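You operate a simulated robot arm through the tools that you are given. There is no shell and no other tool. Be economical: measure what you need, move in short steps, check, and stop when the job is done.

You run a simulated robot arm. Do the job below in one go: nothing can be reset, and whatever is moved stays where it is left.

JOB
Put things in order on the top of the window bench. At the end: the red plug from the top of the window bench stands where the white glue tube stood; the black socket from the top of the window bench is on the brown needle carton; the white glue tube stands where the yellow sign (marked "HOLD") stood; the yellow sign stands where the black socket stood; whatever was shut is shut again. Leave all else as you found it, and nothing knocked over.

It is judged by the outcome, as a careful person would: the job done as asked, and still so three seconds after it is handed in. It fails if anything else is knocked over, pushed out of place, dropped, spilled or broken.

ROBOT AND FRAMES
A 6-joint arm with a two-finger parallel gripper, fixed in place. Base frame: the origin is at the foot of the arm, x ahead of it, y to its left, z up; the work surface is at about z = 0. Readings come in m, degrees, newtons and seconds.
With the tool pointing down near the work surface it reaches from about 0.18 to 0.46 m from the base axis. Its first joint turns from -70.0 to 70.0 degrees. Payload 1.9 kg.
The tool frame sits at the grasp point between the pads (the TCP): z along the fingers, y along the line on which they close. The tips reach 0.023 m beyond it. The gripper opens to 0.094 m. The fingers are 0.038 m wide and 0.01 m thick; the gripper's body (0.054 by 0.096 m) begins 0.039 m behind the TCP.
Orientation is that of the tool frame in the base frame, as a unit quaternion [w, x, y, z]. With the fingers straight down and closing along the base's y, the tool's x points along the base's -x, its y along +y and its z along -z.

CONTROLS
- The arm moves only by the tool nudge_tool. Its argument "increments" is a list that holds one entry, the list of rows, each a list of 7 numbers: the turn, a rotation vector about the tool's x, y, z in degrees, then the shift along the tool's x, y, z in m, then the closure in counts, from 0 (fully open) to 255 (shut). In form: [[[wx, wy, wz, tx, ty, tz, claw], ...]]. A call has 1 to 20 rows; each row shifts and turns the commanded pose from where the row before left it, along the tool's axes as they then stand. Rows are played at 5 a second. More than 0.05 m and 8.6 degrees between two rows, or a gripper value outside its range, and nothing of the call is played. Where a pose cannot be reached the arm comes as near as it can. A force on the tool above 40 N (or 10 N above the force at the start of the call, whichever is more), or a blocked arm, ends the call early, and 0.2 s more pass. The fingers move at their own pace (about 0.108 m/s each) and stop on an object; they squeeze with about 35 N. The grip force told is the motor's: it shows also when the fingers shut on nothing. Time passes only in rows, and 0.2 s behind the last, so rows that do not move let the fingers close. The reply holds the time, the measured pose of the TCP, the force on the tool along the base axes, the opening and the grip force, in the units named above and with some noise.
- Cameras (640 x 400 px; columns grow to the right, rows downward): "scene" is fixed at [0.0704, 0.3228, 0.4262]; the picture's right is [-0.63, -0.77, 0.00], its down [-0.43, 0.36, -0.83] and it looks along [0.64, -0.52, -0.56] (base axes); focal length 214 px, centre (320, 200). "wrist" rides on the gripper at [-0.039, 0, -0.044] in the tool frame; the picture's right is [0.00, -1.00, 0.00], its down [0.97, 0.00, -0.24] and it looks along [0.24, 0.00, 0.97] (tool axes); focal length 218 px, centre (320, 200).
- capture(camera): a new picture of that camera. The clock stands still meanwhile.
- measure_at(camera, pixels): there is no depth. For up to 12 entries [column, row, z] of the newest picture of that camera ("zoom" is the newest enlarged one), the place [x, y] in the base frame at which the ray of that pixel passes the height z, good to about 0.002 m. The clock stands still meanwhile.
- zoom(camera, box): a new picture of the part [left, top, right, bottom] of that camera's present view, enlarged. The clock stands still meanwhile.
- sign_off(): hands the job in; it is judged then, once.

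Go step by step. Measure first, check grasps and placings, and put right what went wrong. The budget is 80 turns and 54 pictures, counting those below and the enlarged ones. Unless the task says otherwise, let go and move clear before handing in, and close with one line.

The tools are called after "Emit:" as name(argument=value, ...) on one line, values as JSON. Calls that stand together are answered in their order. nudge_tool: Moves the arm, as the interface text tells. Its arguments: {"type":"object","properties":{"increments":{"type":"array","items":{"type":"array","items":{"type":"array","items":{"type":"number"}}}}},"required":["increments"]} The other tools are called the same way: capture (camera) takes a picture; measure_at (camera, pixels) gives the place at which the rays of pixels pass given heights; zoom (camera, box) takes an enlarged picture of a part of a camera's view; sign_off () hands the job in.

At the start:

```text
time_s: 0.0
tool_pos: [0.177, 0.2568, 0.3414]
tool_rot: [0.0, 0.0, 1.0, 0.0]
force: [0.0, -0.3, 0.3]
width: 0.094
grasp_force: 0.1
```

scene: 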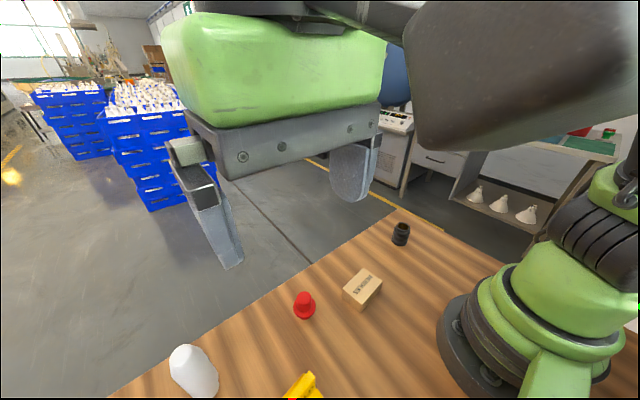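
wrist: 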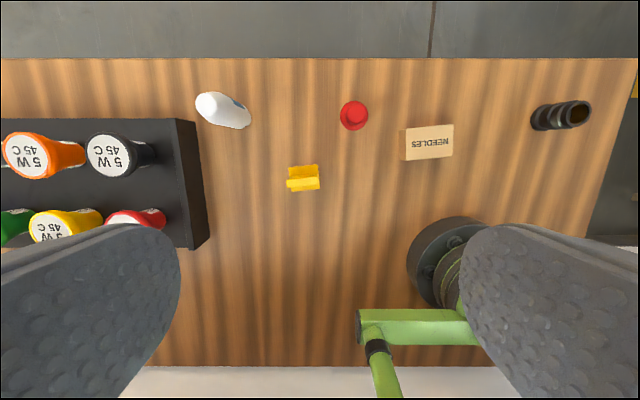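

The wrist view shows the tube (222,110), plug (354,115), carton (429,142), socket (560,115), and sign (303,178). I'll measure them and look closer.

Emit:
measure_at(camera="wrist", pixels=[[205, 105, 0], [240, 125, 0], [354, 115, 0], [354, 115, 0.03], [405, 160, 0.0], [453, 157, 0.0], [453, 125, 0.03], [540, 120, 0.0], [578, 113, 0.04], [303, 190, 0.0], [303, 178, 0.0], [190, 250, 0.0]])

Emit:
zoom(camera="wrist", box=[180, 80, 380, 205])

Emit:
zoom(camera="wrist", box=[400, 80, 600, 205])

Emit:
zoom(camera="scene", box=[140, 200, 460, 400])

```text
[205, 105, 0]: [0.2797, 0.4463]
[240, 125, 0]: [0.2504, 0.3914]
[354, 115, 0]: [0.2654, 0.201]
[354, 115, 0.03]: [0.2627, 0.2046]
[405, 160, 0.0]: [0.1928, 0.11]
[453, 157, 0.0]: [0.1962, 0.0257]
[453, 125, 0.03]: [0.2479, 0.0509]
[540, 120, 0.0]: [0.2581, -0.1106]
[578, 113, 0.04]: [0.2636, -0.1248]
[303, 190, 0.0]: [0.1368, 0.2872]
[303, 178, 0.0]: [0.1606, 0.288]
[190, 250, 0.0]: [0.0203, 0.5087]
```

```text
3.20 times, centred on (280, 142) of wrist
```

zoom: 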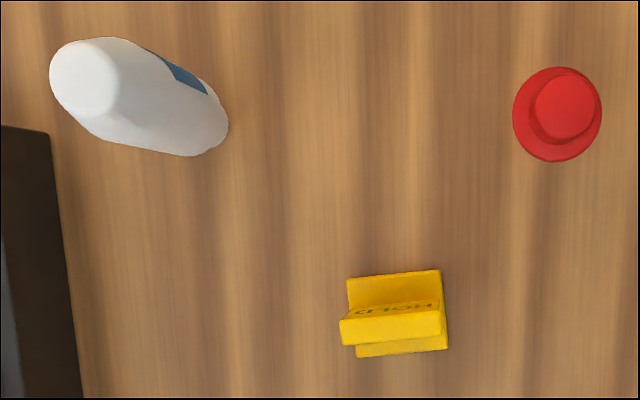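

```text
3.20 times, centred on (500, 142) of wrist
```

zoom: 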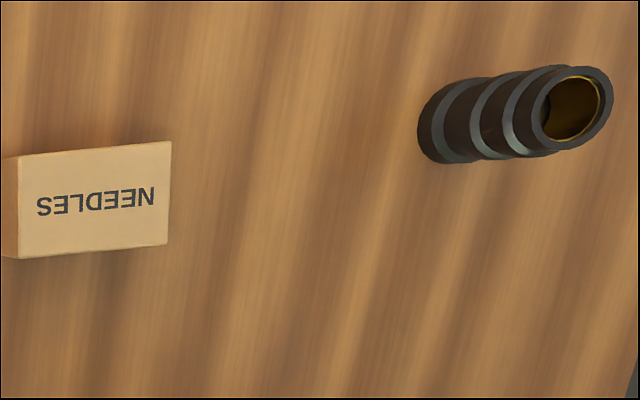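

```text
2.00 times, centred on (300, 300) of scene
```

zoom: 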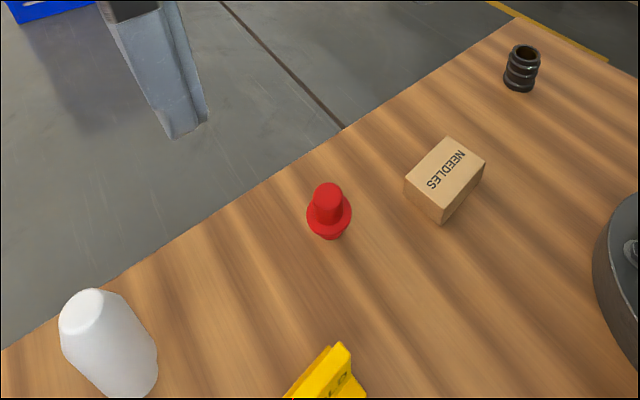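

Plan: socket to carton, sign to the socket's spot, tube to the sign's spot, then plug to the tube's spot. No parking is needed. I'm moving above the socket for a better look.

Emit:
nudge_tool(increments=[[[0, 0, 0, -0.0102, -0.0459, 0.01, 0], [0, 0, 0, -0.0102, -0.0459, 0.01, 0], [0, 0, 0, -0.0102, -0.0459, 0.01, 0], [0, 0, 0, -0.0102, -0.0459, 0.01, 0], [0, 0, 0, -0.0102, -0.0459, 0.01, 0], [0, 0, 0, -0.0102, -0.0459, 0.01, 0], [0, 0, 0, -0.0102, -0.0459, 0.01, 0], [0, 0, 0, -0.0102, -0.0459, 0.01, 0], [0, 0, 0, 0, 0, 0, 0], [0, 0, 0, 0, 0, 0, 0]]])

Emit:
capture(camera="wrist")

Emit:
capture(camera="scene")

```text
time_s: 2.2
tool_pos: [0.2585, -0.1135, 0.2614]
tool_rot: [0.0, 0.0, 1.0, 0.0]
force: [0.0, -0.7, 0.9]
width: 0.0941
grasp_force: 0.2
```

```text
48 pictures are left
```

wrist: 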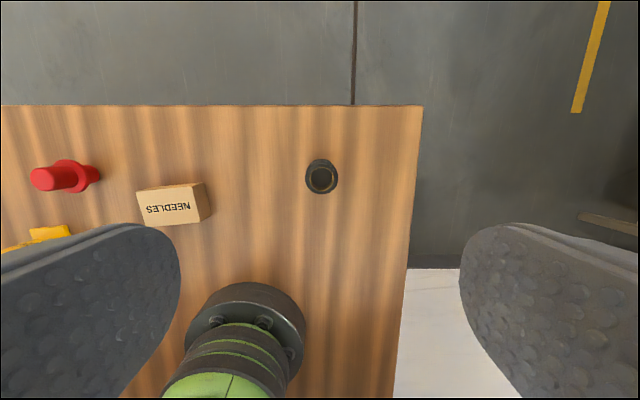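

```text
47 pictures are left
```

scene: 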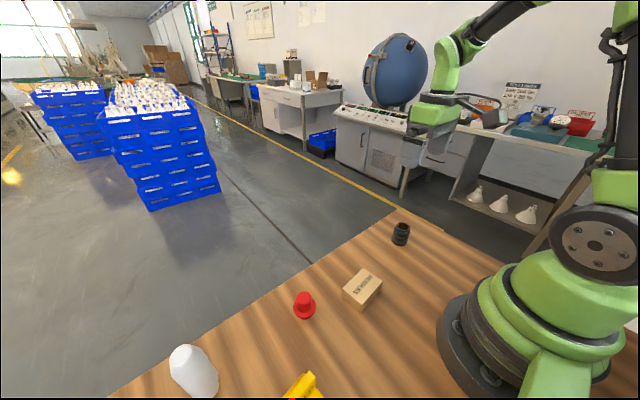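

The socket's bore is at (321,177), nearly under the camera. I'll zoom in on it and on the carton.

Emit:
zoom(camera="scene", box=[320, 205, 432, 275])

Emit:
zoom(camera="wrist", box=[280, 150, 360, 200])

Emit:
measure_at(camera="wrist", pixels=[[320, 159, 0], [306, 172, 0], [322, 180, 0.06], [322, 180, 0.05], [306, 180, 0.05], [338, 180, 0.05], [137, 192, 0.03], [204, 183, 0.03], [207, 222, 0.03], [145, 226, 0.03]])

Emit:
measure_at(camera="scene", pixels=[[401, 245, 0], [402, 225, 0.05], [402, 225, 0.06], [361, 311, 0.0], [361, 296, 0.03], [382, 282, 0.03], [362, 268, 0.03], [342, 288, 0.03], [382, 293, 0.0], [343, 302, 0.0]])

```text
5.71 times, centred on (376, 240) of scene
```

zoom: 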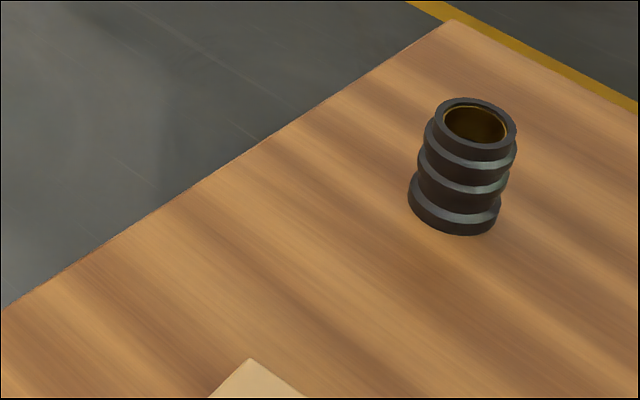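

```text
8.00 times, centred on (320, 175) of wrist
```

zoom: 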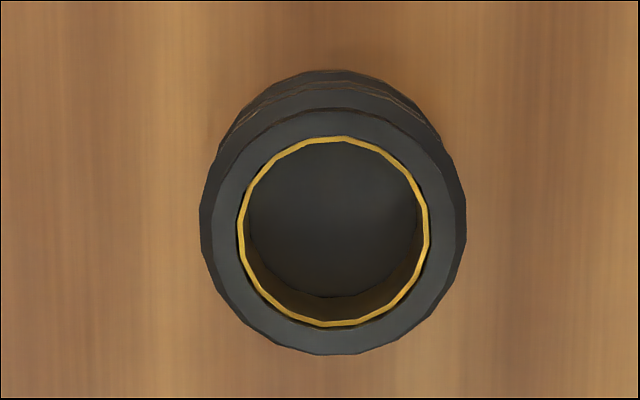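

```text
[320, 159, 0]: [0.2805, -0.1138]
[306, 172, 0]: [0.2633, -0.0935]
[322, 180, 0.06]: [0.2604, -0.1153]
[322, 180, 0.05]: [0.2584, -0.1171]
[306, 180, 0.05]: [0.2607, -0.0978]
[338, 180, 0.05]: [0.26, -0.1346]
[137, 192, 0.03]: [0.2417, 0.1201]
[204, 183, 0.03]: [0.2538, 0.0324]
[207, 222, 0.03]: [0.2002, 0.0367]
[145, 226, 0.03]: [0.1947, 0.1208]
```

```text
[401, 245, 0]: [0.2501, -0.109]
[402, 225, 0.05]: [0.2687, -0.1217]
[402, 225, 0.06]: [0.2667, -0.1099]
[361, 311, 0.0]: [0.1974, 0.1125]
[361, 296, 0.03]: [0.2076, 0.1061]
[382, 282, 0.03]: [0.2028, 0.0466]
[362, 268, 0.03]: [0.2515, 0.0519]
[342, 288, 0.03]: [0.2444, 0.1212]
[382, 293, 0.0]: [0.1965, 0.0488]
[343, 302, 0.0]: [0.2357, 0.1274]
```

The socket looks about 0.038 m across. I'll measure its axis from both views to get its centre and height.

Emit:
measure_at(camera="scene", pixels=[[403.1, 226.9, 0.04], [403.1, 226.9, 0.05], [403.1, 226.9, 0.06], [399.5, 241.4, 0], [403.1, 226.9, 0.045], [399.5, 241.4, 0]])

Emit:
measure_at(camera="wrist", pixels=[[321.6, 178.8, 0.04], [321.6, 178.8, 0.05], [321.6, 178.8, 0.06], [321, 174, 0], [190, 190, 0.02], [190, 190, 0.04]])

Emit:
zoom(camera="wrist", box=[120, 165, 232, 235])

Emit:
zoom(camera="scene", box=[305, 255, 417, 325])

```text
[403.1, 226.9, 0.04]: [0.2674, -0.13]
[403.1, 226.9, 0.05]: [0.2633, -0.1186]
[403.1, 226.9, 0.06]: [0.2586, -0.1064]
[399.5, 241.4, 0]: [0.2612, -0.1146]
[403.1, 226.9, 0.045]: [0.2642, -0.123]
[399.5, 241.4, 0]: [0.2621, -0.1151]
```

```text
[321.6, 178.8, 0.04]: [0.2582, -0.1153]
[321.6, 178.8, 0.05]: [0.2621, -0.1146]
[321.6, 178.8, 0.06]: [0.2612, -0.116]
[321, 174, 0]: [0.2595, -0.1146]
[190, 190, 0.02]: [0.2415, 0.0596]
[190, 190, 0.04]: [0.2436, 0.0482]
```

```text
5.71 times, centred on (176, 200) of wrist
```

zoom: 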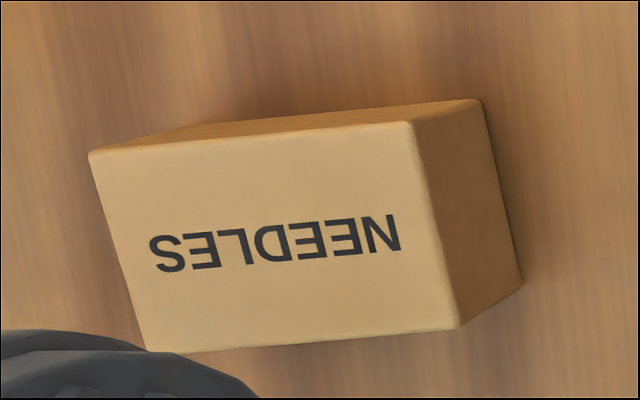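

```text
5.71 times, centred on (361, 290) of scene
```

zoom: 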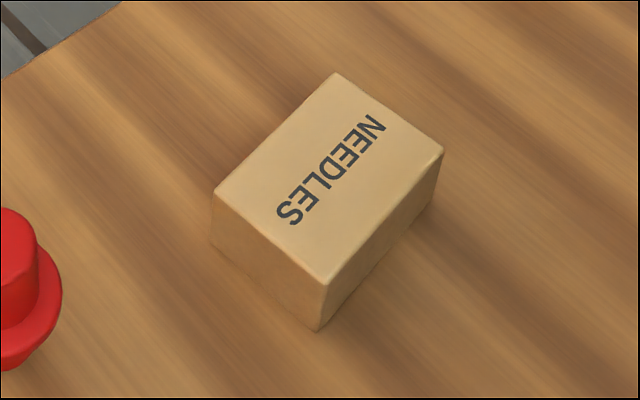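

Socket axis is at about (0.261,-0.115), height about 0.053. Next I'll find the carton's height and top centre by matching its corners in both views.

Emit:
measure_at(camera="scene", pixels=[[360.65, 313.1, 0], [362.2, 305.05, 0.02], [362.2, 305.05, 0.04], [363.6, 267.6, 0.02], [363.6, 267.6, 0.04], [382.5, 281.25, 0.02], [382.5, 281.25, 0.04], [341.9, 288.6, 0.02], [341.9, 288.6, 0.04]])

Emit:
measure_at(camera="wrist", pixels=[[135.4, 191.6, 0.02], [135.4, 191.6, 0.04], [191.75, 186.35, 0.02], [191.75, 186.35, 0.04], [200.2, 222.4, 0.02], [200.2, 222.4, 0.04], [145.7, 226.6, 0.02], [145.7, 226.6, 0.04], [203.8, 182.4, 0.0], [211.2, 215.5, 0.0]])

```text
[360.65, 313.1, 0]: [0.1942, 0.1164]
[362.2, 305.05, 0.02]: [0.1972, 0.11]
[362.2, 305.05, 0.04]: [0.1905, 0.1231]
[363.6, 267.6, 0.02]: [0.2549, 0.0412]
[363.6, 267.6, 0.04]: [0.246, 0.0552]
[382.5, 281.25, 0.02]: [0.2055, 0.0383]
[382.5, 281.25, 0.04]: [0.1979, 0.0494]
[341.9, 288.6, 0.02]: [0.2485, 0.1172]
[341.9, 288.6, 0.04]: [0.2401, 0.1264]
```

```text
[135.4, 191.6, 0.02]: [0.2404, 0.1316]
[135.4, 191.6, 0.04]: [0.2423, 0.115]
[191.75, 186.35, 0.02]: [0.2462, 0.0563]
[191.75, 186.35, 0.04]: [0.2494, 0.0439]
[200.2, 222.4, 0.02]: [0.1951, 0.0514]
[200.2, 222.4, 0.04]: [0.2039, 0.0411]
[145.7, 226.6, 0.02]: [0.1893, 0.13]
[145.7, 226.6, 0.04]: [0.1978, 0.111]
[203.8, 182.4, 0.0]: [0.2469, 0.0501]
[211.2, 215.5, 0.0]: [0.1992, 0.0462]
```

Carton top centre is about (0.2215,0.084) at z = 0.03. Now descending over the socket, open.

Emit:
nudge_tool(increments=[[[0, 0, 0, -0.0025, -0.002, 0.04, 0], [0, 0, 0, 0, 0, 0.04, 0], [0, 0, 0, 0, 0, 0.04, 0], [0, 0, 0, 0, 0, 0.035, 0], [0, 0, 0, 0, 0, 0, 0]]])

Emit:
capture(camera="wrist")

```text
time_s: 3.4
tool_pos: [0.2613, -0.1114, 0.1057]
tool_rot: [0.001, 0.0, 1.0, 0.0]
force: [-0.1, 0.1, 0.5]
width: 0.0938
grasp_force: 0.0
```

```text
42 pictures are left
```

wrist: 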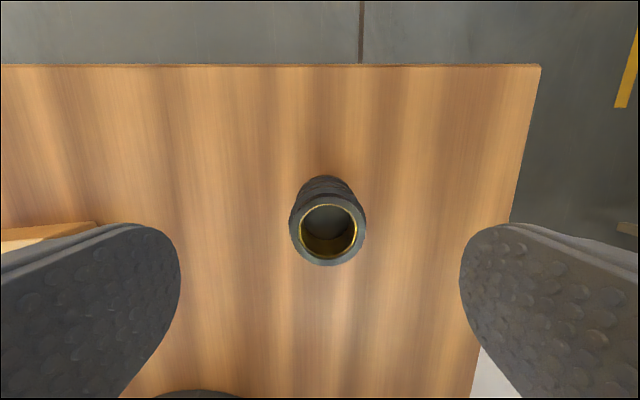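

The socket is at col 328, about 3 mm to the -y side. I'll shift, descend to z≈0.032 and close.

Emit:
nudge_tool(increments=[[[0, 0, 0, 0, -0.003, 0.03, 0], [0, 0, 0, 0, 0, 0.03, 0], [0, 0, 0, 0, 0, 0.0135, 0], [0, 0, 0, 0, 0, 0, 0], [0, 0, 0, 0, 0, 0, 255], [0, 0, 0, 0, 0, 0, 255], [0, 0, 0, 0, 0, 0, 255], [0, 0, 0, 0, 0, 0, 255]]])

```text
time_s: 5.2
tool_pos: [0.2609, -0.1169, 0.0344]
tool_rot: [0.0, 0.0, 1.0, -0.001]
force: [0.4, -0.2, 0.4]
width: 0.0392
grasp_force: 35.4
```

The grip holds at 0.039 m. I'm lifting and carrying it over the carton.

Emit:
nudge_tool(increments=[[[0, 0, 0, 0, 0, -0.04, 255], [0, 0, 0, 0, 0, -0.04, 255], [0, 0, 0, 0.0079, 0.0398, 0, 255], [0, 0, 0, 0.0079, 0.0398, 0, 255], [0, 0, 0, 0.0079, 0.0398, 0, 255], [0, 0, 0, 0.0079, 0.0398, 0, 255], [0, 0, 0, 0.0079, 0.0398, 0, 255], [0, 0, 0, 0, 0, 0, 255]]])

Emit:
capture(camera="wrist")

Emit:
zoom(camera="scene", box=[260, 200, 484, 340])

```text
time_s: 7.0
tool_pos: [0.2209, 0.0853, 0.1132]
tool_rot: [0.0, 0.0, 1.0, 0.0]
force: [0.8, 0.7, -0.2]
width: 0.0
grasp_force: 34.6
```

```text
41 pictures are left
```

wrist: 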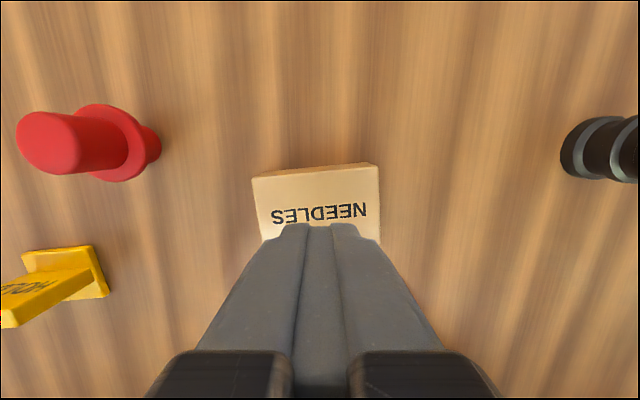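

```text
2.86 times, centred on (372, 270) of scene
```

zoom: 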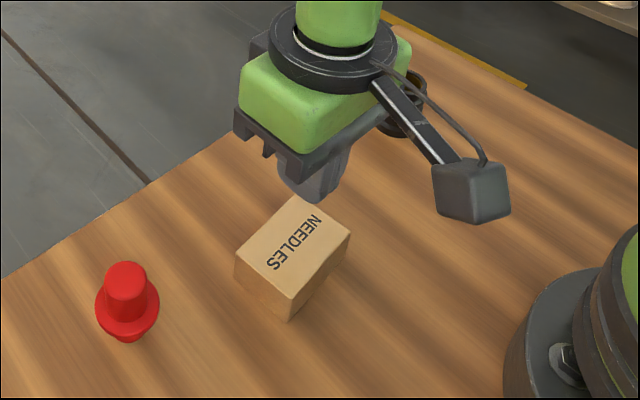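

The socket slipped out: width is 0 and it still stands near (600,150). I'm opening and going back above it to check.

Emit:
nudge_tool(increments=[[[0, 0, 0, -0.0079, -0.0398, -0.02, 255], [0, 0, 0, -0.0079, -0.0398, -0.02, 255], [0, 0, 0, -0.0079, -0.0398, 0, 0], [0, 0, 0, 0, 0, 0, 0]]])

Emit:
capture(camera="wrist")

Emit:
zoom(camera="scene", box=[320, 205, 432, 275])

```text
time_s: 8.0
tool_pos: [0.2439, -0.0348, 0.1565]
tool_rot: [0.0, 0.0, 1.0, 0.0]
force: [-0.1, 0.6, 0.1]
width: 0.094
grasp_force: 0.0
```

```text
39 pictures are left
```

wrist: 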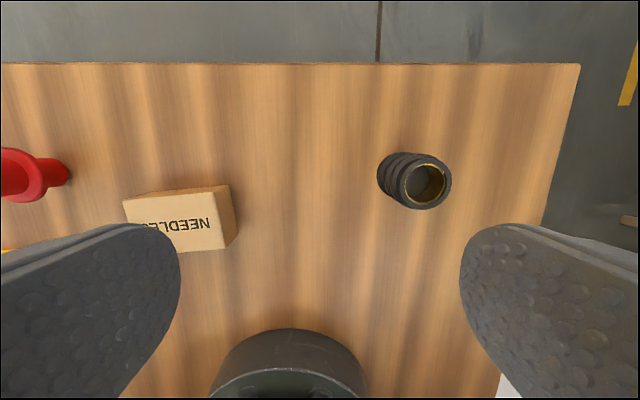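

```text
5.71 times, centred on (376, 240) of scene
```

zoom: 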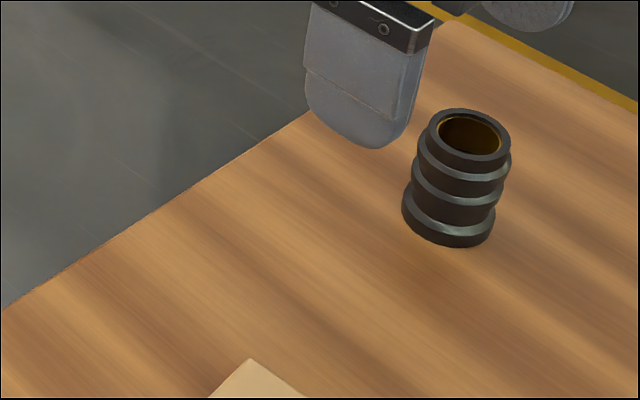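

The socket still stands but has shifted a little. I'll re-measure it.

Emit:
measure_at(camera="scene", pixels=[[398.4, 243.7, 0], [402.1, 228.6, 0.053], [399.5, 241.4, 0], [403.1, 226.9, 0.053]])

Emit:
zoom(camera="wrist", box=[368, 140, 464, 200])

Emit:
measure_at(camera="wrist", pixels=[[427, 181, 0.053], [427, 181, 0.053]])

```text
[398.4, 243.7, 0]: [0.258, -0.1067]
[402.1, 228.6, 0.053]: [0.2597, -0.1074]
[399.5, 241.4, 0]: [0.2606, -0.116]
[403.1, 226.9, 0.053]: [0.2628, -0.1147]
```

```text
6.67 times, centred on (416, 170) of wrist
```

zoom: 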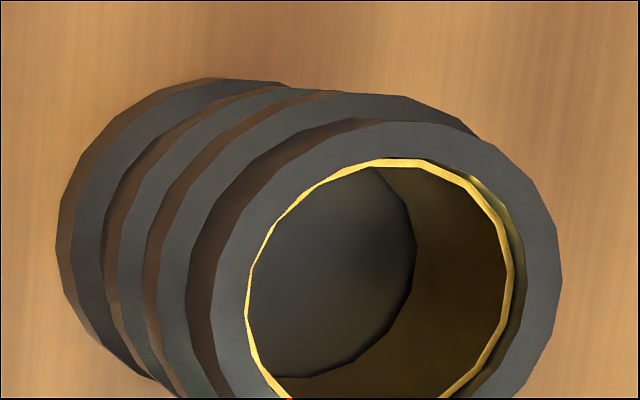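

```text
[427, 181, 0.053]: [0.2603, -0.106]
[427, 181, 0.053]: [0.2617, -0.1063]
```

The socket is now at (0.260,-0.107), having slipped during the fast lift. Its wide rib is at the bottom, so I'll grip lower and lift slowly.

Emit:
nudge_tool(increments=[[[0, 0, 0, -0.0075, -0.036, 0, 0], [0, 0, 0, -0.0075, -0.0355, 0, 0], [0, 0, 0, 0, 0, 0.04, 0], [0, 0, 0, 0, 0, 0.04, 0], [0, 0, 0, 0, 0, 0.03, 0], [0, 0, 0, 0, 0, 0.012, 0], [0, 0, 0, 0, 0, 0.004, 0], [0, 0, 0, 0, 0, 0, 0]]])

Emit:
capture(camera="wrist")

```text
time_s: 9.8
tool_pos: [0.2579, -0.1069, 0.0267]
tool_rot: [0.0, 0.0, 1.0, 0.0]
force: [1.0, 0.2, 0.6]
width: 0.0939
grasp_force: 0.1
```

```text
36 pictures are left
```

wrist: 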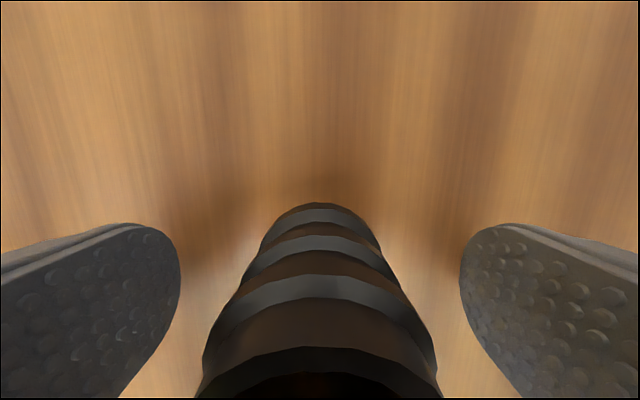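

It is centred between the fingers. I'll close on it and lift slowly.

Emit:
nudge_tool(increments=[[[0, 0, 0, 0, 0, 0, 255], [0, 0, 0, 0, 0, 0, 255], [0, 0, 0, 0, 0, 0, 255], [0, 0, 0, 0, 0, 0, 255], [0, 0, 0, 0, 0, -0.002, 255], [0, 0, 0, 0, 0, -0.003, 255], [0, 0, 0, 0, 0, -0.005, 255], [0, 0, 0, 0, 0, -0.005, 255], [0, 0, 0, 0, 0, 0, 255]]])

Emit:
capture(camera="wrist")

Emit:
zoom(camera="scene", box=[320, 205, 432, 275])

```text
time_s: 11.8
tool_pos: [0.2602, -0.1069, 0.0421]
tool_rot: [-0.001, 0.0, 1.0, -0.001]
force: [-0.6, 0.0, -0.5]
width: 0.0393
grasp_force: 35.1
```

```text
35 pictures are left
```

wrist: 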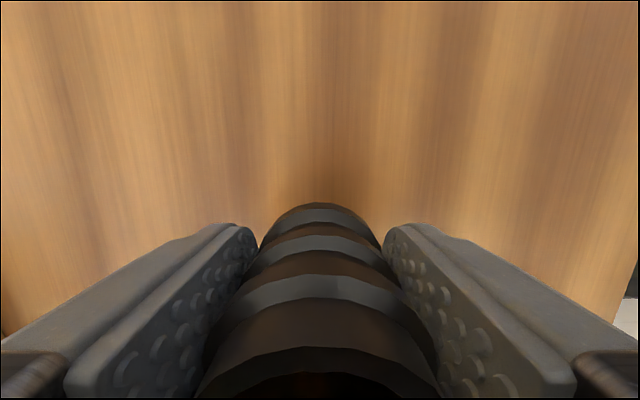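

```text
5.71 times, centred on (376, 240) of scene
```

zoom: 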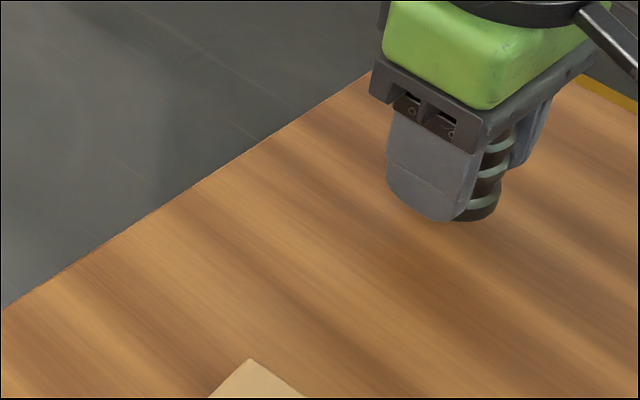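

It lifted without slipping. Its position between the fingers is the same as before. I'll keep raising it gently.

Emit:
nudge_tool(increments=[[[0, 0, 0, 0, 0, -0.005, 255], [0, 0, 0, 0, 0, -0.008, 255], [0, 0, 0, 0, 0, -0.008, 255], [0, 0, 0, 0, 0, -0.008, 255], [0, 0, 0, 0, 0, -0.008, 255], [0, 0, 0, 0, 0, -0.005, 255], [0, 0, 0, 0, 0, 0, 255]]])

Emit:
capture(camera="wrist")

```text
time_s: 13.4
tool_pos: [0.2596, -0.1082, 0.0858]
tool_rot: [-0.002, 0.0, 1.0, 0.0]
force: [1.4, 0.1, -0.6]
width: 0.0389
grasp_force: 35.2
```

```text
33 pictures are left
```

wrist: 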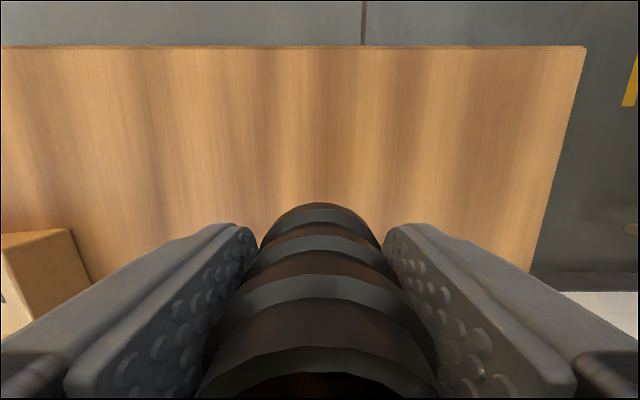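

It is held steadily. I'm carrying it at moderate speed to above the carton.

Emit:
nudge_tool(increments=[[[0, 0, 0, 0.0019, 0.0095, 0, 255], [0, 0, 0, 0.00385, 0.0191, 0, 255], [0, 0, 0, 0.00385, 0.0191, 0, 255], [0, 0, 0, 0.00385, 0.0191, 0, 255], [0, 0, 0, 0.00385, 0.0191, 0, 255], [0, 0, 0, 0.00385, 0.0191, 0, 255], [0, 0, 0, 0.00385, 0.0191, 0, 255], [0, 0, 0, 0.00385, 0.0191, 0, 255], [0, 0, 0, 0.00385, 0.0191, 0, 255], [0, 0, 0, 0.00385, 0.0191, 0, 255], [0, 0, 0, 0.002, 0.0096, 0, 255], [0, 0, 0, 0, 0, 0, 255]]])

Emit:
capture(camera="wrist")

Emit:
zoom(camera="scene", box=[260, 200, 484, 340])

```text
time_s: 16.0
tool_pos: [0.2217, 0.0838, 0.085]
tool_rot: [0.001, 0.0, 1.0, 0.0]
force: [0.4, 0.6, 0.4]
width: 0.0394
grasp_force: 34.8
```

```text
32 pictures are left
```

wrist: 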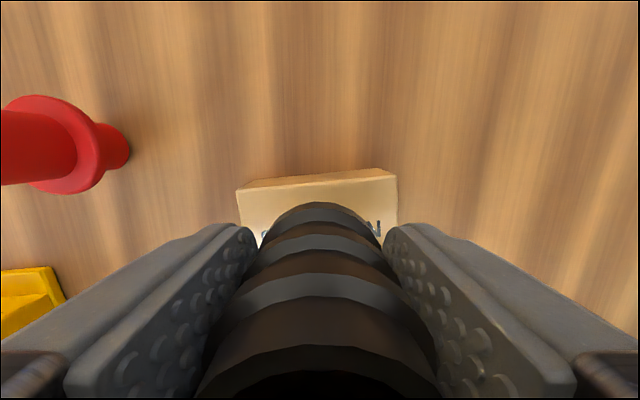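

```text
2.86 times, centred on (372, 270) of scene
```

zoom: 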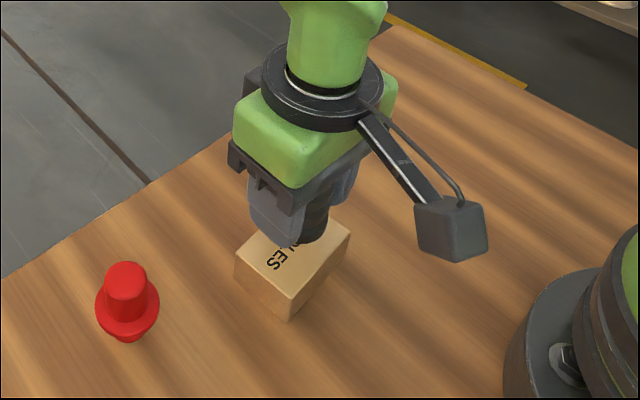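

It is aligned with the carton: carton edges at cols 243 to 397, socket centred at 320. I'm lowering it onto the top.

Emit:
nudge_tool(increments=[[[0, 0, 0, 0, 0, 0.008, 255], [0, 0, 0, 0, 0, 0.008, 255], [0, 0, 0, 0, 0, 0.006, 255], [0, 0, 0, 0, 0, 0.003, 255], [0, 0, 0, 0, 0, 0.0015, 255], [0, 0, 0, 0, 0, 0, 255]]])

Emit:
zoom(camera="scene", box=[305, 255, 417, 325])

```text
time_s: 17.4
tool_pos: [0.2207, 0.0846, 0.0588]
tool_rot: [0.001, 0.0, 1.0, -0.001]
force: [-2.3, 1.5, 32.0]
width: 0.0395
grasp_force: 35.1
```

```text
5.71 times, centred on (361, 290) of scene
```

zoom: 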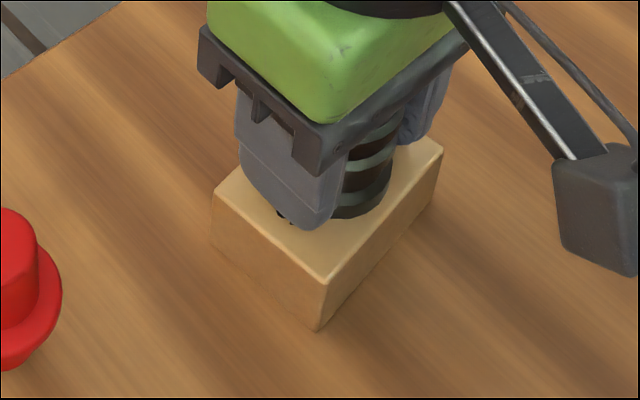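

The socket is pressing on the carton at 32 N. I'll ease off 1.5 mm, open, then rise.

Emit:
nudge_tool(increments=[[[0, 0, 0, 0, 0, -0.0015, 255], [0, 0, 0, 0, 0, 0, 230], [0, 0, 0, 0, 0, 0, 100], [0, 0, 0, 0, 0, 0, 0], [0, 0, 0, 0, 0, 0, 0], [0, 0, 0, 0, 0, -0.02, 0], [0, 0, 0, 0, 0, -0.04, 0], [0, 0, 0, 0, 0, -0.04, 0], [0, 0, 0, 0, 0, -0.04, 0], [0, 0, 0, 0, 0, 0, 0]]])

Emit:
zoom(camera="scene", box=[200, 200, 520, 400])

Emit:
capture(camera="wrist")

```text
time_s: 19.6
tool_pos: [0.2219, 0.0824, 0.1981]
tool_rot: [-0.001, -0.001, 1.0, 0.0]
force: [0.0, 0.1, 0.1]
width: 0.0939
grasp_force: 0.1
```

```text
2.00 times, centred on (360, 300) of scene
```

zoom: 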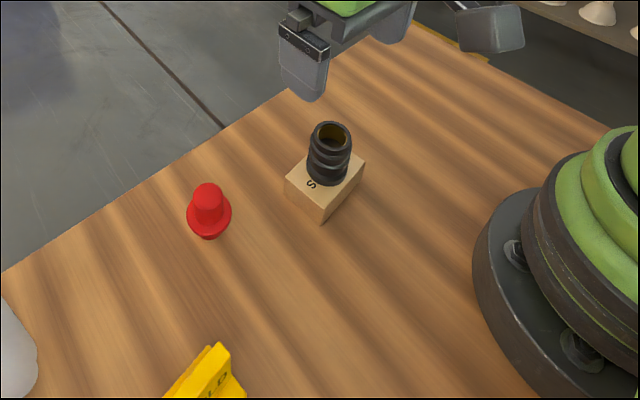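

```text
28 pictures are left
```

wrist: 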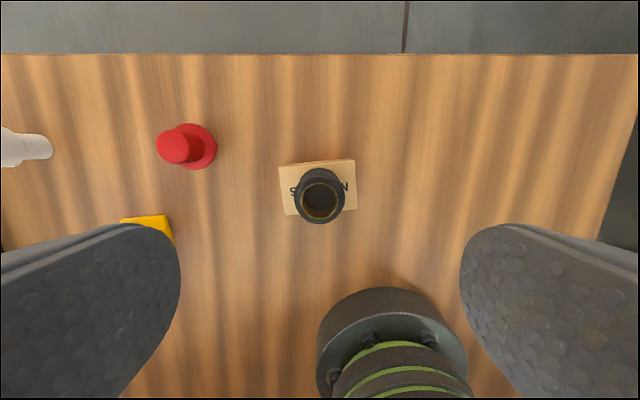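

The socket stands centred on the carton. Next I'll look at the sign from above.

Emit:
nudge_tool(increments=[[[0, 0, 0, 0.0135, 0.04, 0, 0], [0, 0, 0, 0.0135, 0.04, 0, 0], [0, 0, 0, 0.0135, 0.04, 0, 0], [0, 0, 0, 0.0135, 0.04, 0, 0], [0, 0, 0, 0.0135, 0.04, 0, 0], [0, 0, 0, 0, 0, 0, 0]]])

Emit:
capture(camera="wrist")

```text
time_s: 21.0
tool_pos: [0.1519, 0.2847, 0.1991]
tool_rot: [-0.001, 0.0, 1.0, 0.0]
force: [-0.3, -0.5, 0.7]
width: 0.094
grasp_force: 0.0
```

```text
27 pictures are left
```

wrist: 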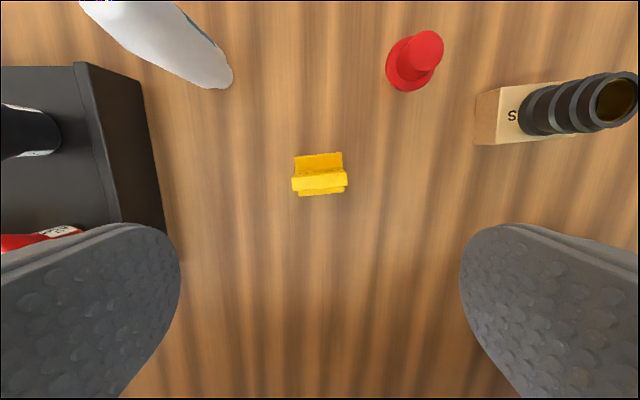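

Emit:
zoom(camera="wrist", box=[280, 145, 360, 205])

Emit:
zoom(camera="scene", box=[240, 330, 368, 400])

Emit:
measure_at(camera="wrist", pixels=[[295, 156, 0], [342, 152, 0], [344, 191, 0], [299, 196, 0], [292, 183, 0.045], [347, 180, 0.045], [204, 86, 0], [232, 75, 0], [218, 85, 0], [160, 262, 0.0]])

```text
6.67 times, centred on (320, 175) of wrist
```

zoom: 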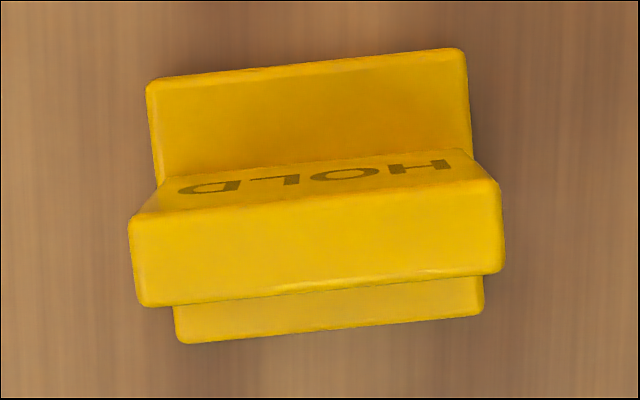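

```text
5.00 times, centred on (304, 365) of scene
```

zoom: 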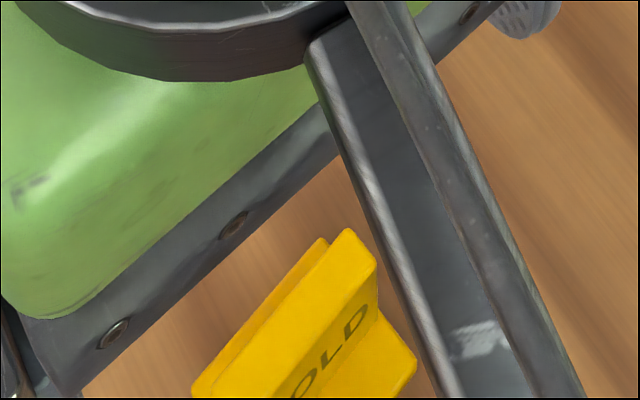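

```text
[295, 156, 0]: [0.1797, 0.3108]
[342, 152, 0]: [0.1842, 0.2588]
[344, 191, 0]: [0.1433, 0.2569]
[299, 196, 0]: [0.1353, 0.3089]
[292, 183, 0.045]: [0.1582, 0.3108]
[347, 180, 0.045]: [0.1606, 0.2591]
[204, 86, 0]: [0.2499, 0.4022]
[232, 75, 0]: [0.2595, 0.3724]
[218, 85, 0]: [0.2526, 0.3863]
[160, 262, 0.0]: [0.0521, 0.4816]
```

The sign is centred at about (0.160,0.284), about 0.052 m wide and yawed about 6°. I'll turn the tool 6° to match, descend partway and check.

Emit:
nudge_tool(increments=[[[0, 0, -6, -0.0, 0, 0, 0], [0, 0, 0, -0.006, -0.0006, 0.03, 0], [0, 0, 0, 0, 0, 0.035, 0], [0, 0, 0, 0, 0, 0.035, 0], [0, 0, 0, 0, 0, 0, 0]]])

Emit:
capture(camera="wrist")

```text
time_s: 22.2
tool_pos: [0.158, 0.2833, 0.0982]
tool_rot: [0.0, -0.052, 0.999, 0.0]
force: [-1.5, 0.5, -0.9]
width: 0.0939
grasp_force: 0.0
```

```text
24 pictures are left
```

wrist: 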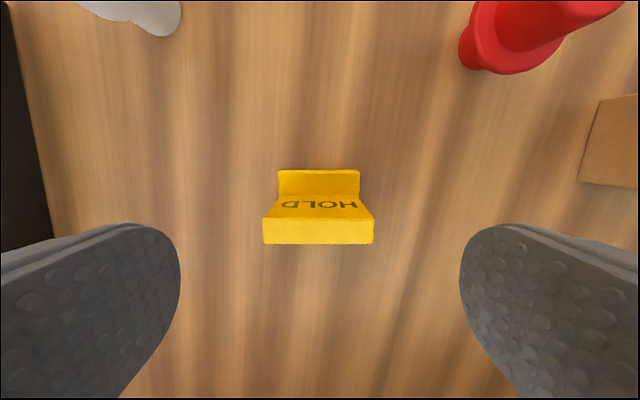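

The sign is aligned and centred (cols 264 to 374). I'll descend, close and lift slowly.

Emit:
nudge_tool(increments=[[[0, 0, 0, 0, 0, 0.03, 0], [0, 0, 0, 0, 0, 0.03, 0], [0, 0, 0, 0, 0, 0.011, 0], [0, 0, 0, 0, 0, 0, 0], [0, 0, 0, 0, 0, 0, 255], [0, 0, 0, 0, 0, 0, 255], [0, 0, 0, 0, 0, 0, 255], [0, 0, 0, 0, 0, -0.002, 255], [0, 0, 0, 0, 0, -0.004, 255], [0, 0, 0, 0, 0, -0.005, 255], [0, 0, 0, 0, 0, -0.005, 255], [0, 0, 0, 0, 0, 0, 255]]])

Emit:
capture(camera="wrist")

```text
time_s: 24.8
tool_pos: [0.1593, 0.2845, 0.0466]
tool_rot: [-0.001, -0.052, 0.999, 0.0]
force: [-0.4, 0.1, -0.5]
width: 0.0508
grasp_force: 34.5
```

```text
23 pictures are left
```

wrist: 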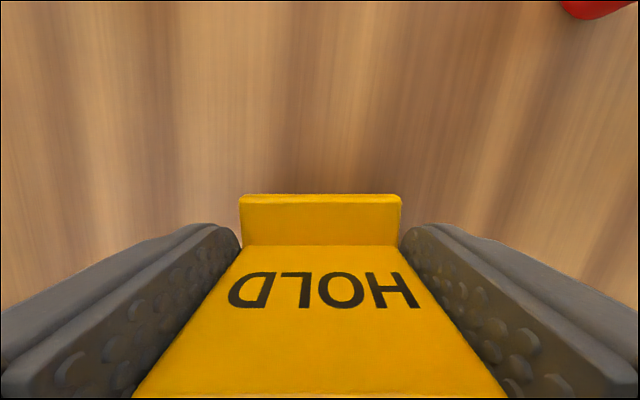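

The sign is held and upright. I'm lifting high enough to clear the socket on the carton.

Emit:
nudge_tool(increments=[[[0, 0, 0, 0, 0, -0.008, 255], [0, 0, 0, 0, 0, -0.012, 255], [0, 0, 0, 0, 0, -0.014, 255], [0, 0, 0, 0, 0, -0.014, 255], [0, 0, 0, 0, 0, -0.014, 255], [0, 0, 0, 0, 0, -0.014, 255], [0, 0, 0, 0, 0, -0.014, 255], [0, 0, 0, 0, 0, -0.01, 255], [0, 0, 0, 0, 0, 0, 255]]])

Emit:
capture(camera="wrist")

```text
time_s: 26.8
tool_pos: [0.1574, 0.284, 0.1458]
tool_rot: [0.0, -0.052, 0.999, 0.0]
force: [0.4, 0.6, -0.3]
width: 0.0509
grasp_force: 34.7
```

```text
22 pictures are left
```

wrist: 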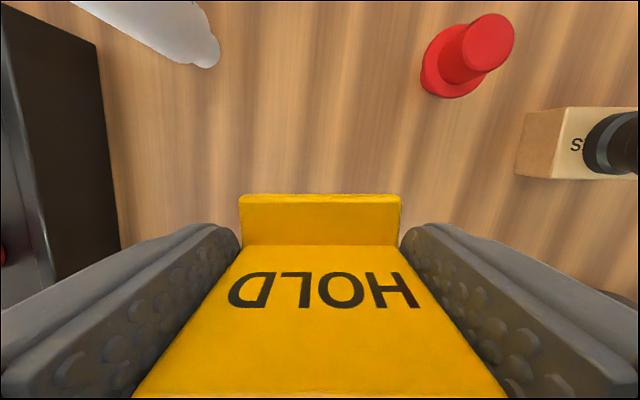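

No slip. I'm carrying the sign to the socket's original spot (0.261,-0.115).

Emit:
nudge_tool(increments=[[[0, 0, 0, -0.0015, -0.0104, 0, 255], [0, 0, 0, -0.003, -0.0209, 0, 255], [0, 0, 0, -0.003, -0.0209, 0, 255], [0, 0, 0, -0.003, -0.0209, 0, 255], [0, 0, 0, -0.003, -0.0209, 0, 255], [0, 0, 0, -0.003, -0.0209, 0, 255], [0, 0, 0, -0.003, -0.0209, 0, 255], [0, 0, 0, -0.003, -0.0209, 0, 255], [0, 0, 0, -0.003, -0.0209, 0, 255], [0, 0, 0, -0.003, -0.0209, 0, 255], [0, 0, 0, -0.003, -0.0209, 0, 255], [0, 0, 0, -0.003, -0.0209, 0, 255], [0, 0, 0, -0.003, -0.0209, 0, 255], [0, 0, 0, -0.003, -0.0209, 0, 255], [0, 0, 0, -0.003, -0.0209, 0, 255], [0, 0, 0, -0.003, -0.0209, 0, 255], [0, 0, 0, -0.003, -0.0209, 0, 255], [0, 0, 0, -0.003, -0.0209, 0, 255], [0, 0, 0, -0.003, -0.0209, 0, 255], [0, 0, 0, -0.0032, -0.0208, 0, 255]]])

```text
time_s: 31.0
tool_pos: [0.2603, -0.1174, 0.1436]
tool_rot: [-0.001, -0.053, 0.999, 0.0]
force: [0.3, -0.9, -0.8]
width: 0.0509
grasp_force: 35.3
```

I'm over the target. Now lowering to the bench.

Emit:
nudge_tool(increments=[[[0, 0, 0, 0, 0, 0.01, 255], [0, 0, 0, 0, 0, 0.02, 255], [0, 0, 0, 0, 0, 0.02, 255], [0, 0, 0, 0, 0, 0.02, 255], [0, 0, 0, 0, 0, 0.02, 255], [0, 0, 0, 0, 0, 0.013, 255], [0, 0, 0, 0, 0, 0.007, 255], [0, 0, 0, 0, 0, 0.004, 255], [0, 0, 0, 0, 0, 0.0012, 255], [0, 0, 0, 0, 0, 0, 255]]])

Emit:
capture(camera="wrist")

```text
time_s: 33.2
tool_pos: [0.26, -0.1161, 0.0293]
tool_rot: [0.0, -0.052, 0.999, 0.0]
force: [-0.1, -0.7, -0.7]
width: 0.0509
grasp_force: 35.1
```

```text
21 pictures are left
```

wrist: 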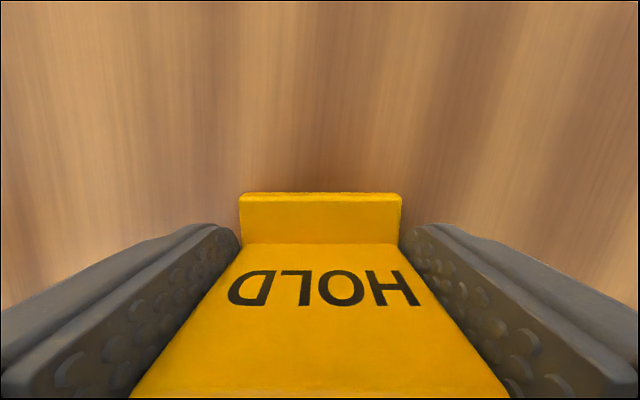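

The sign is nearly touching the bench. I'll ease it down a hair, release and rise.

Emit:
nudge_tool(increments=[[[0, 0, 0, 0, 0, 0.0006, 255], [0, 0, 0, 0, 0, 0, 150], [0, 0, 0, 0, 0, 0, 0], [0, 0, 0, 0, 0, 0, 0], [0, 0, 0, 0, 0, 0, 0], [0, 0, 0, 0, 0, -0.02, 0], [0, 0, 0, 0, 0, -0.04, 0], [0, 0, 0, 0, 0, -0.05, 0], [0, 0, 0, 0, 0, -0.05, 0], [0, 0, 6, 0, 0, 0, 0], [0, 0, 0, 0, 0, 0, 0]]])

Emit:
zoom(camera="scene", box=[280, 200, 440, 320])

Emit:
capture(camera="wrist")

Emit:
measure_at(camera="wrist", pixels=[[320, 200, 0]])

```text
time_s: 35.6
tool_pos: [0.2585, -0.1181, 0.1887]
tool_rot: [-0.001, 0.0, 1.0, 0.001]
force: [0.2, 0.8, -1.2]
width: 0.0939
grasp_force: 0.0
```

```text
3.33 times, centred on (360, 260) of scene
```

zoom: 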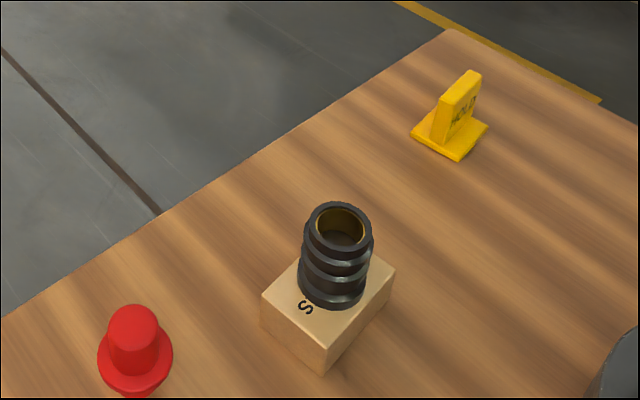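

```text
19 pictures are left
```

wrist: 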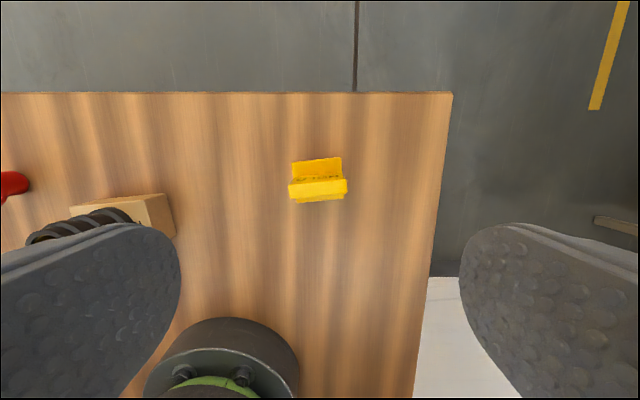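

```text
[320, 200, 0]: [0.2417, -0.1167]
```

The sign stands on the spot. Next I'm moving toward the tube, keeping high.

Emit:
nudge_tool(increments=[[[0, 0, 0, 0.002, 0.0398, -0.0045, 0], [0, 0, 0, 0.002, 0.0398, -0.0045, 0], [0, 0, 0, 0.002, 0.0398, -0.0045, 0], [0, 0, 0, 0.002, 0.0398, -0.0045, 0], [0, 0, 0, 0.002, 0.0398, -0.0045, 0], [0, 0, 0, 0.002, 0.0398, -0.0045, 0], [0, 0, 0, 0.002, 0.0398, -0.0045, 0], [0, 0, 0, 0.002, 0.0398, -0.0045, 0], [0, 0, 0, 0.002, 0.0398, -0.0045, 0], [0, 0, 0, 0.002, 0.0398, -0.0045, 0], [0, 0, 0, 0.002, 0.0398, -0.0045, 0], [0, 0, 0, 0.002, 0.0398, -0.0045, 0], [0, 0, 0, 0, 0, 0, 0]]])

Emit:
capture(camera="wrist")

Emit:
capture(camera="scene")

```text
time_s: 38.4
tool_pos: [0.2346, 0.3586, 0.2421]
tool_rot: [0.0, 0.0, 1.0, -0.001]
force: [-0.7, -0.6, 0.2]
width: 0.0938
grasp_force: 0.0
```

```text
18 pictures are left
```

wrist: 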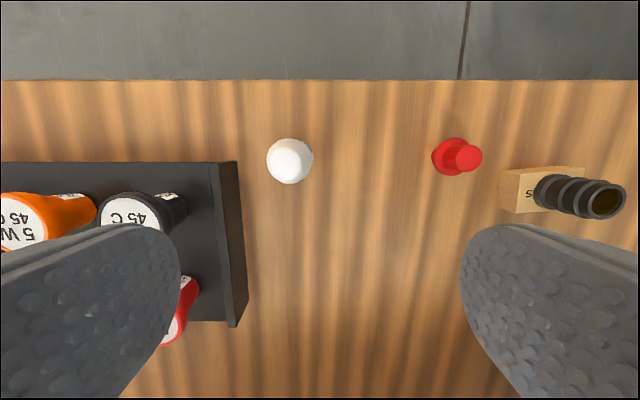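

```text
17 pictures are left
```

scene: 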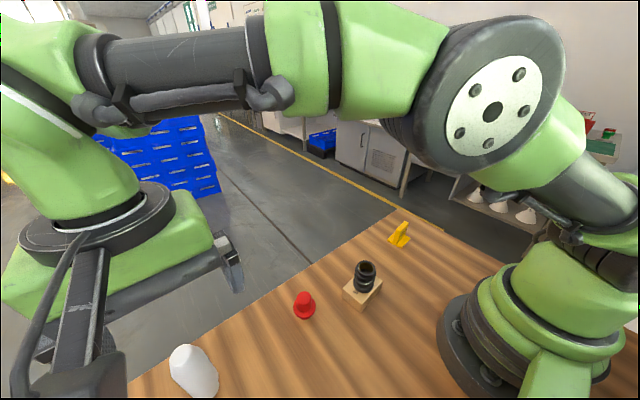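

Clear view of the tube at (289,161), with the rack edge nearby at (238,162). I'll zoom and measure.

Emit:
zoom(camera="wrist", box=[210, 120, 338, 200])

Emit:
zoom(camera="scene", box=[130, 320, 258, 400])

Emit:
measure_at(camera="wrist", pixels=[[236, 162, 0], [247, 300, 0], [210, 165, 0.05], [289, 161, 0], [289, 161, 0.1], [238, 326, 0], [313, 155, 0], [313, 155, 0.05]])

```text
5.00 times, centred on (274, 160) of wrist
```

zoom: 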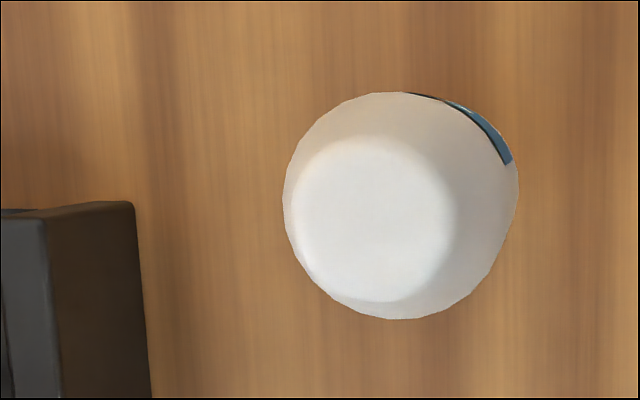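

```text
5.00 times, centred on (194, 360) of scene
```

zoom: 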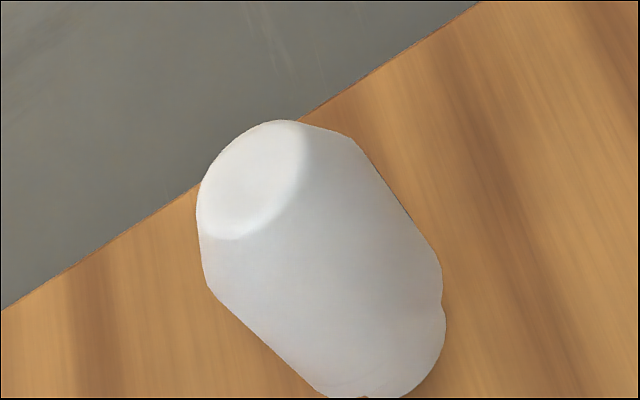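

```text
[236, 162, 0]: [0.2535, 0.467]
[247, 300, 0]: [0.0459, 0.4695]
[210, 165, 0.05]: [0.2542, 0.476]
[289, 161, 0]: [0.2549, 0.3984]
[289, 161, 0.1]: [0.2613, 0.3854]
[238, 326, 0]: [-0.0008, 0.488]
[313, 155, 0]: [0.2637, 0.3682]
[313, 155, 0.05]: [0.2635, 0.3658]
```

Now I'll triangulate the tube top from both views.

Emit:
measure_at(camera="wrist", pixels=[[284.4, 163.6, 0.06], [284.4, 163.6, 0.07], [284.4, 163.6, 0.08], [284.4, 163.6, 0.09], [284.4, 163.6, 0.1], [266.6, 161, 0.03], [313.5, 158, 0.0], [313.5, 158, 0.02], [290, 138.5, 0.02], [290, 184, 0.06], [270, 164, 0.09], [301, 164, 0.09]])

Emit:
measure_at(camera="scene", pixels=[[180.4, 356, 0.06], [180.4, 356, 0.07], [180.4, 356, 0.08], [180.4, 356, 0.09], [180.4, 356, 0.1], [180.4, 356, 0.11], [205, 394, 0], [218, 382, 0.0]])

```text
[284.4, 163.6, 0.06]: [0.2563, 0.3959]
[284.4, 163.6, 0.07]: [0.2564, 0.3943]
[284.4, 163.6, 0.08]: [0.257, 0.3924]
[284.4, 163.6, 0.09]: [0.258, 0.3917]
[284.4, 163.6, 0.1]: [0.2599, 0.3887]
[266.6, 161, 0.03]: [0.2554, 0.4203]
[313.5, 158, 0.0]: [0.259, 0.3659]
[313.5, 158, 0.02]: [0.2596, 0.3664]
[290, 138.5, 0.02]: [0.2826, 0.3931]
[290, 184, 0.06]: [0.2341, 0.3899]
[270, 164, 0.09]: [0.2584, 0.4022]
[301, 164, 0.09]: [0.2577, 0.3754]
```

```text
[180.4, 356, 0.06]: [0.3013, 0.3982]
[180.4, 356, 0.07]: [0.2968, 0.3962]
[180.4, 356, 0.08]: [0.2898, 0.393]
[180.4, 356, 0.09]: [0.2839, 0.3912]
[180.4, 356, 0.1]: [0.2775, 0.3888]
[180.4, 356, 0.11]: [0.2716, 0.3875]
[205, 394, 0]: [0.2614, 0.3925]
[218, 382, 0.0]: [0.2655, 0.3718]
```

Tube axis is about (0.261,0.385), top about 0.12–0.13, body radius about 0.021. I'll centre above it while still higher than the top, then check.

Emit:
nudge_tool(increments=[[[0, 0, 0, -0.013, 0.013, 0, 0], [0, 0, 0, -0.0135, 0.013, 0, 0], [0, 0, 0, 0, 0, 0.035, 0], [0, 0, 0, 0, 0, 0.035, 0], [0, 0, 0, 0, 0, 0, 0]]])

Emit:
capture(camera="wrist")

```text
time_s: 39.6
tool_pos: [0.2415, 0.3731, 0.1717]
tool_rot: [0.0, 0.0, 1.0, 0.0]
force: [0.3, -0.5, -0.5]
width: 0.0936
grasp_force: 0.1
out of reach, approached as far as the arm can: row 1, 2
```

```text
14 pictures are left
```

wrist: 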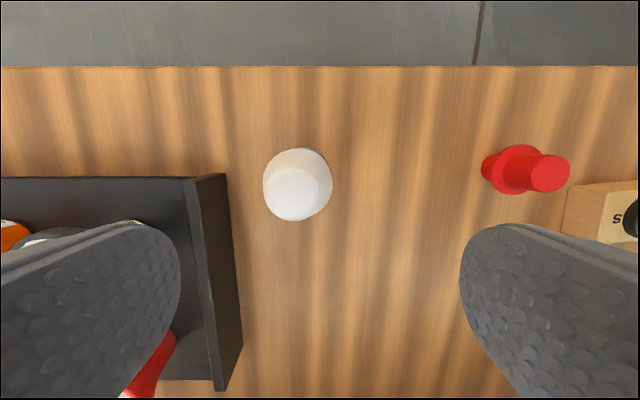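

The arm was reach-limited at that height and stopped at (0.2415,0.373). At this lower height I'll try again toward (0.261,0.385).

Emit:
nudge_tool(increments=[[[0, 0, 0, -0.01, 0.006, 0, 0], [0, 0, 0, -0.0095, 0.006, 0, 0], [0, 0, 0, 0, 0, 0, 0]]])

Emit:
capture(camera="wrist")

```text
time_s: 40.4
tool_pos: [0.2523, 0.3767, 0.171]
tool_rot: [0.0, 0.0, 1.0, 0.0]
force: [0.4, -0.7, -0.1]
width: 0.0939
grasp_force: 0.0
out of reach, approached as far as the arm can: row 2
```

```text
13 pictures are left
```

wrist: 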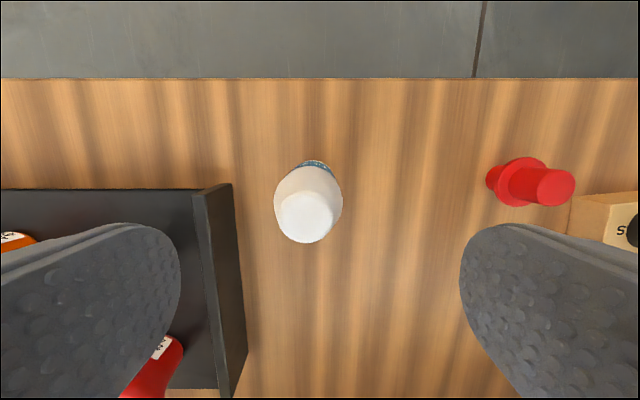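

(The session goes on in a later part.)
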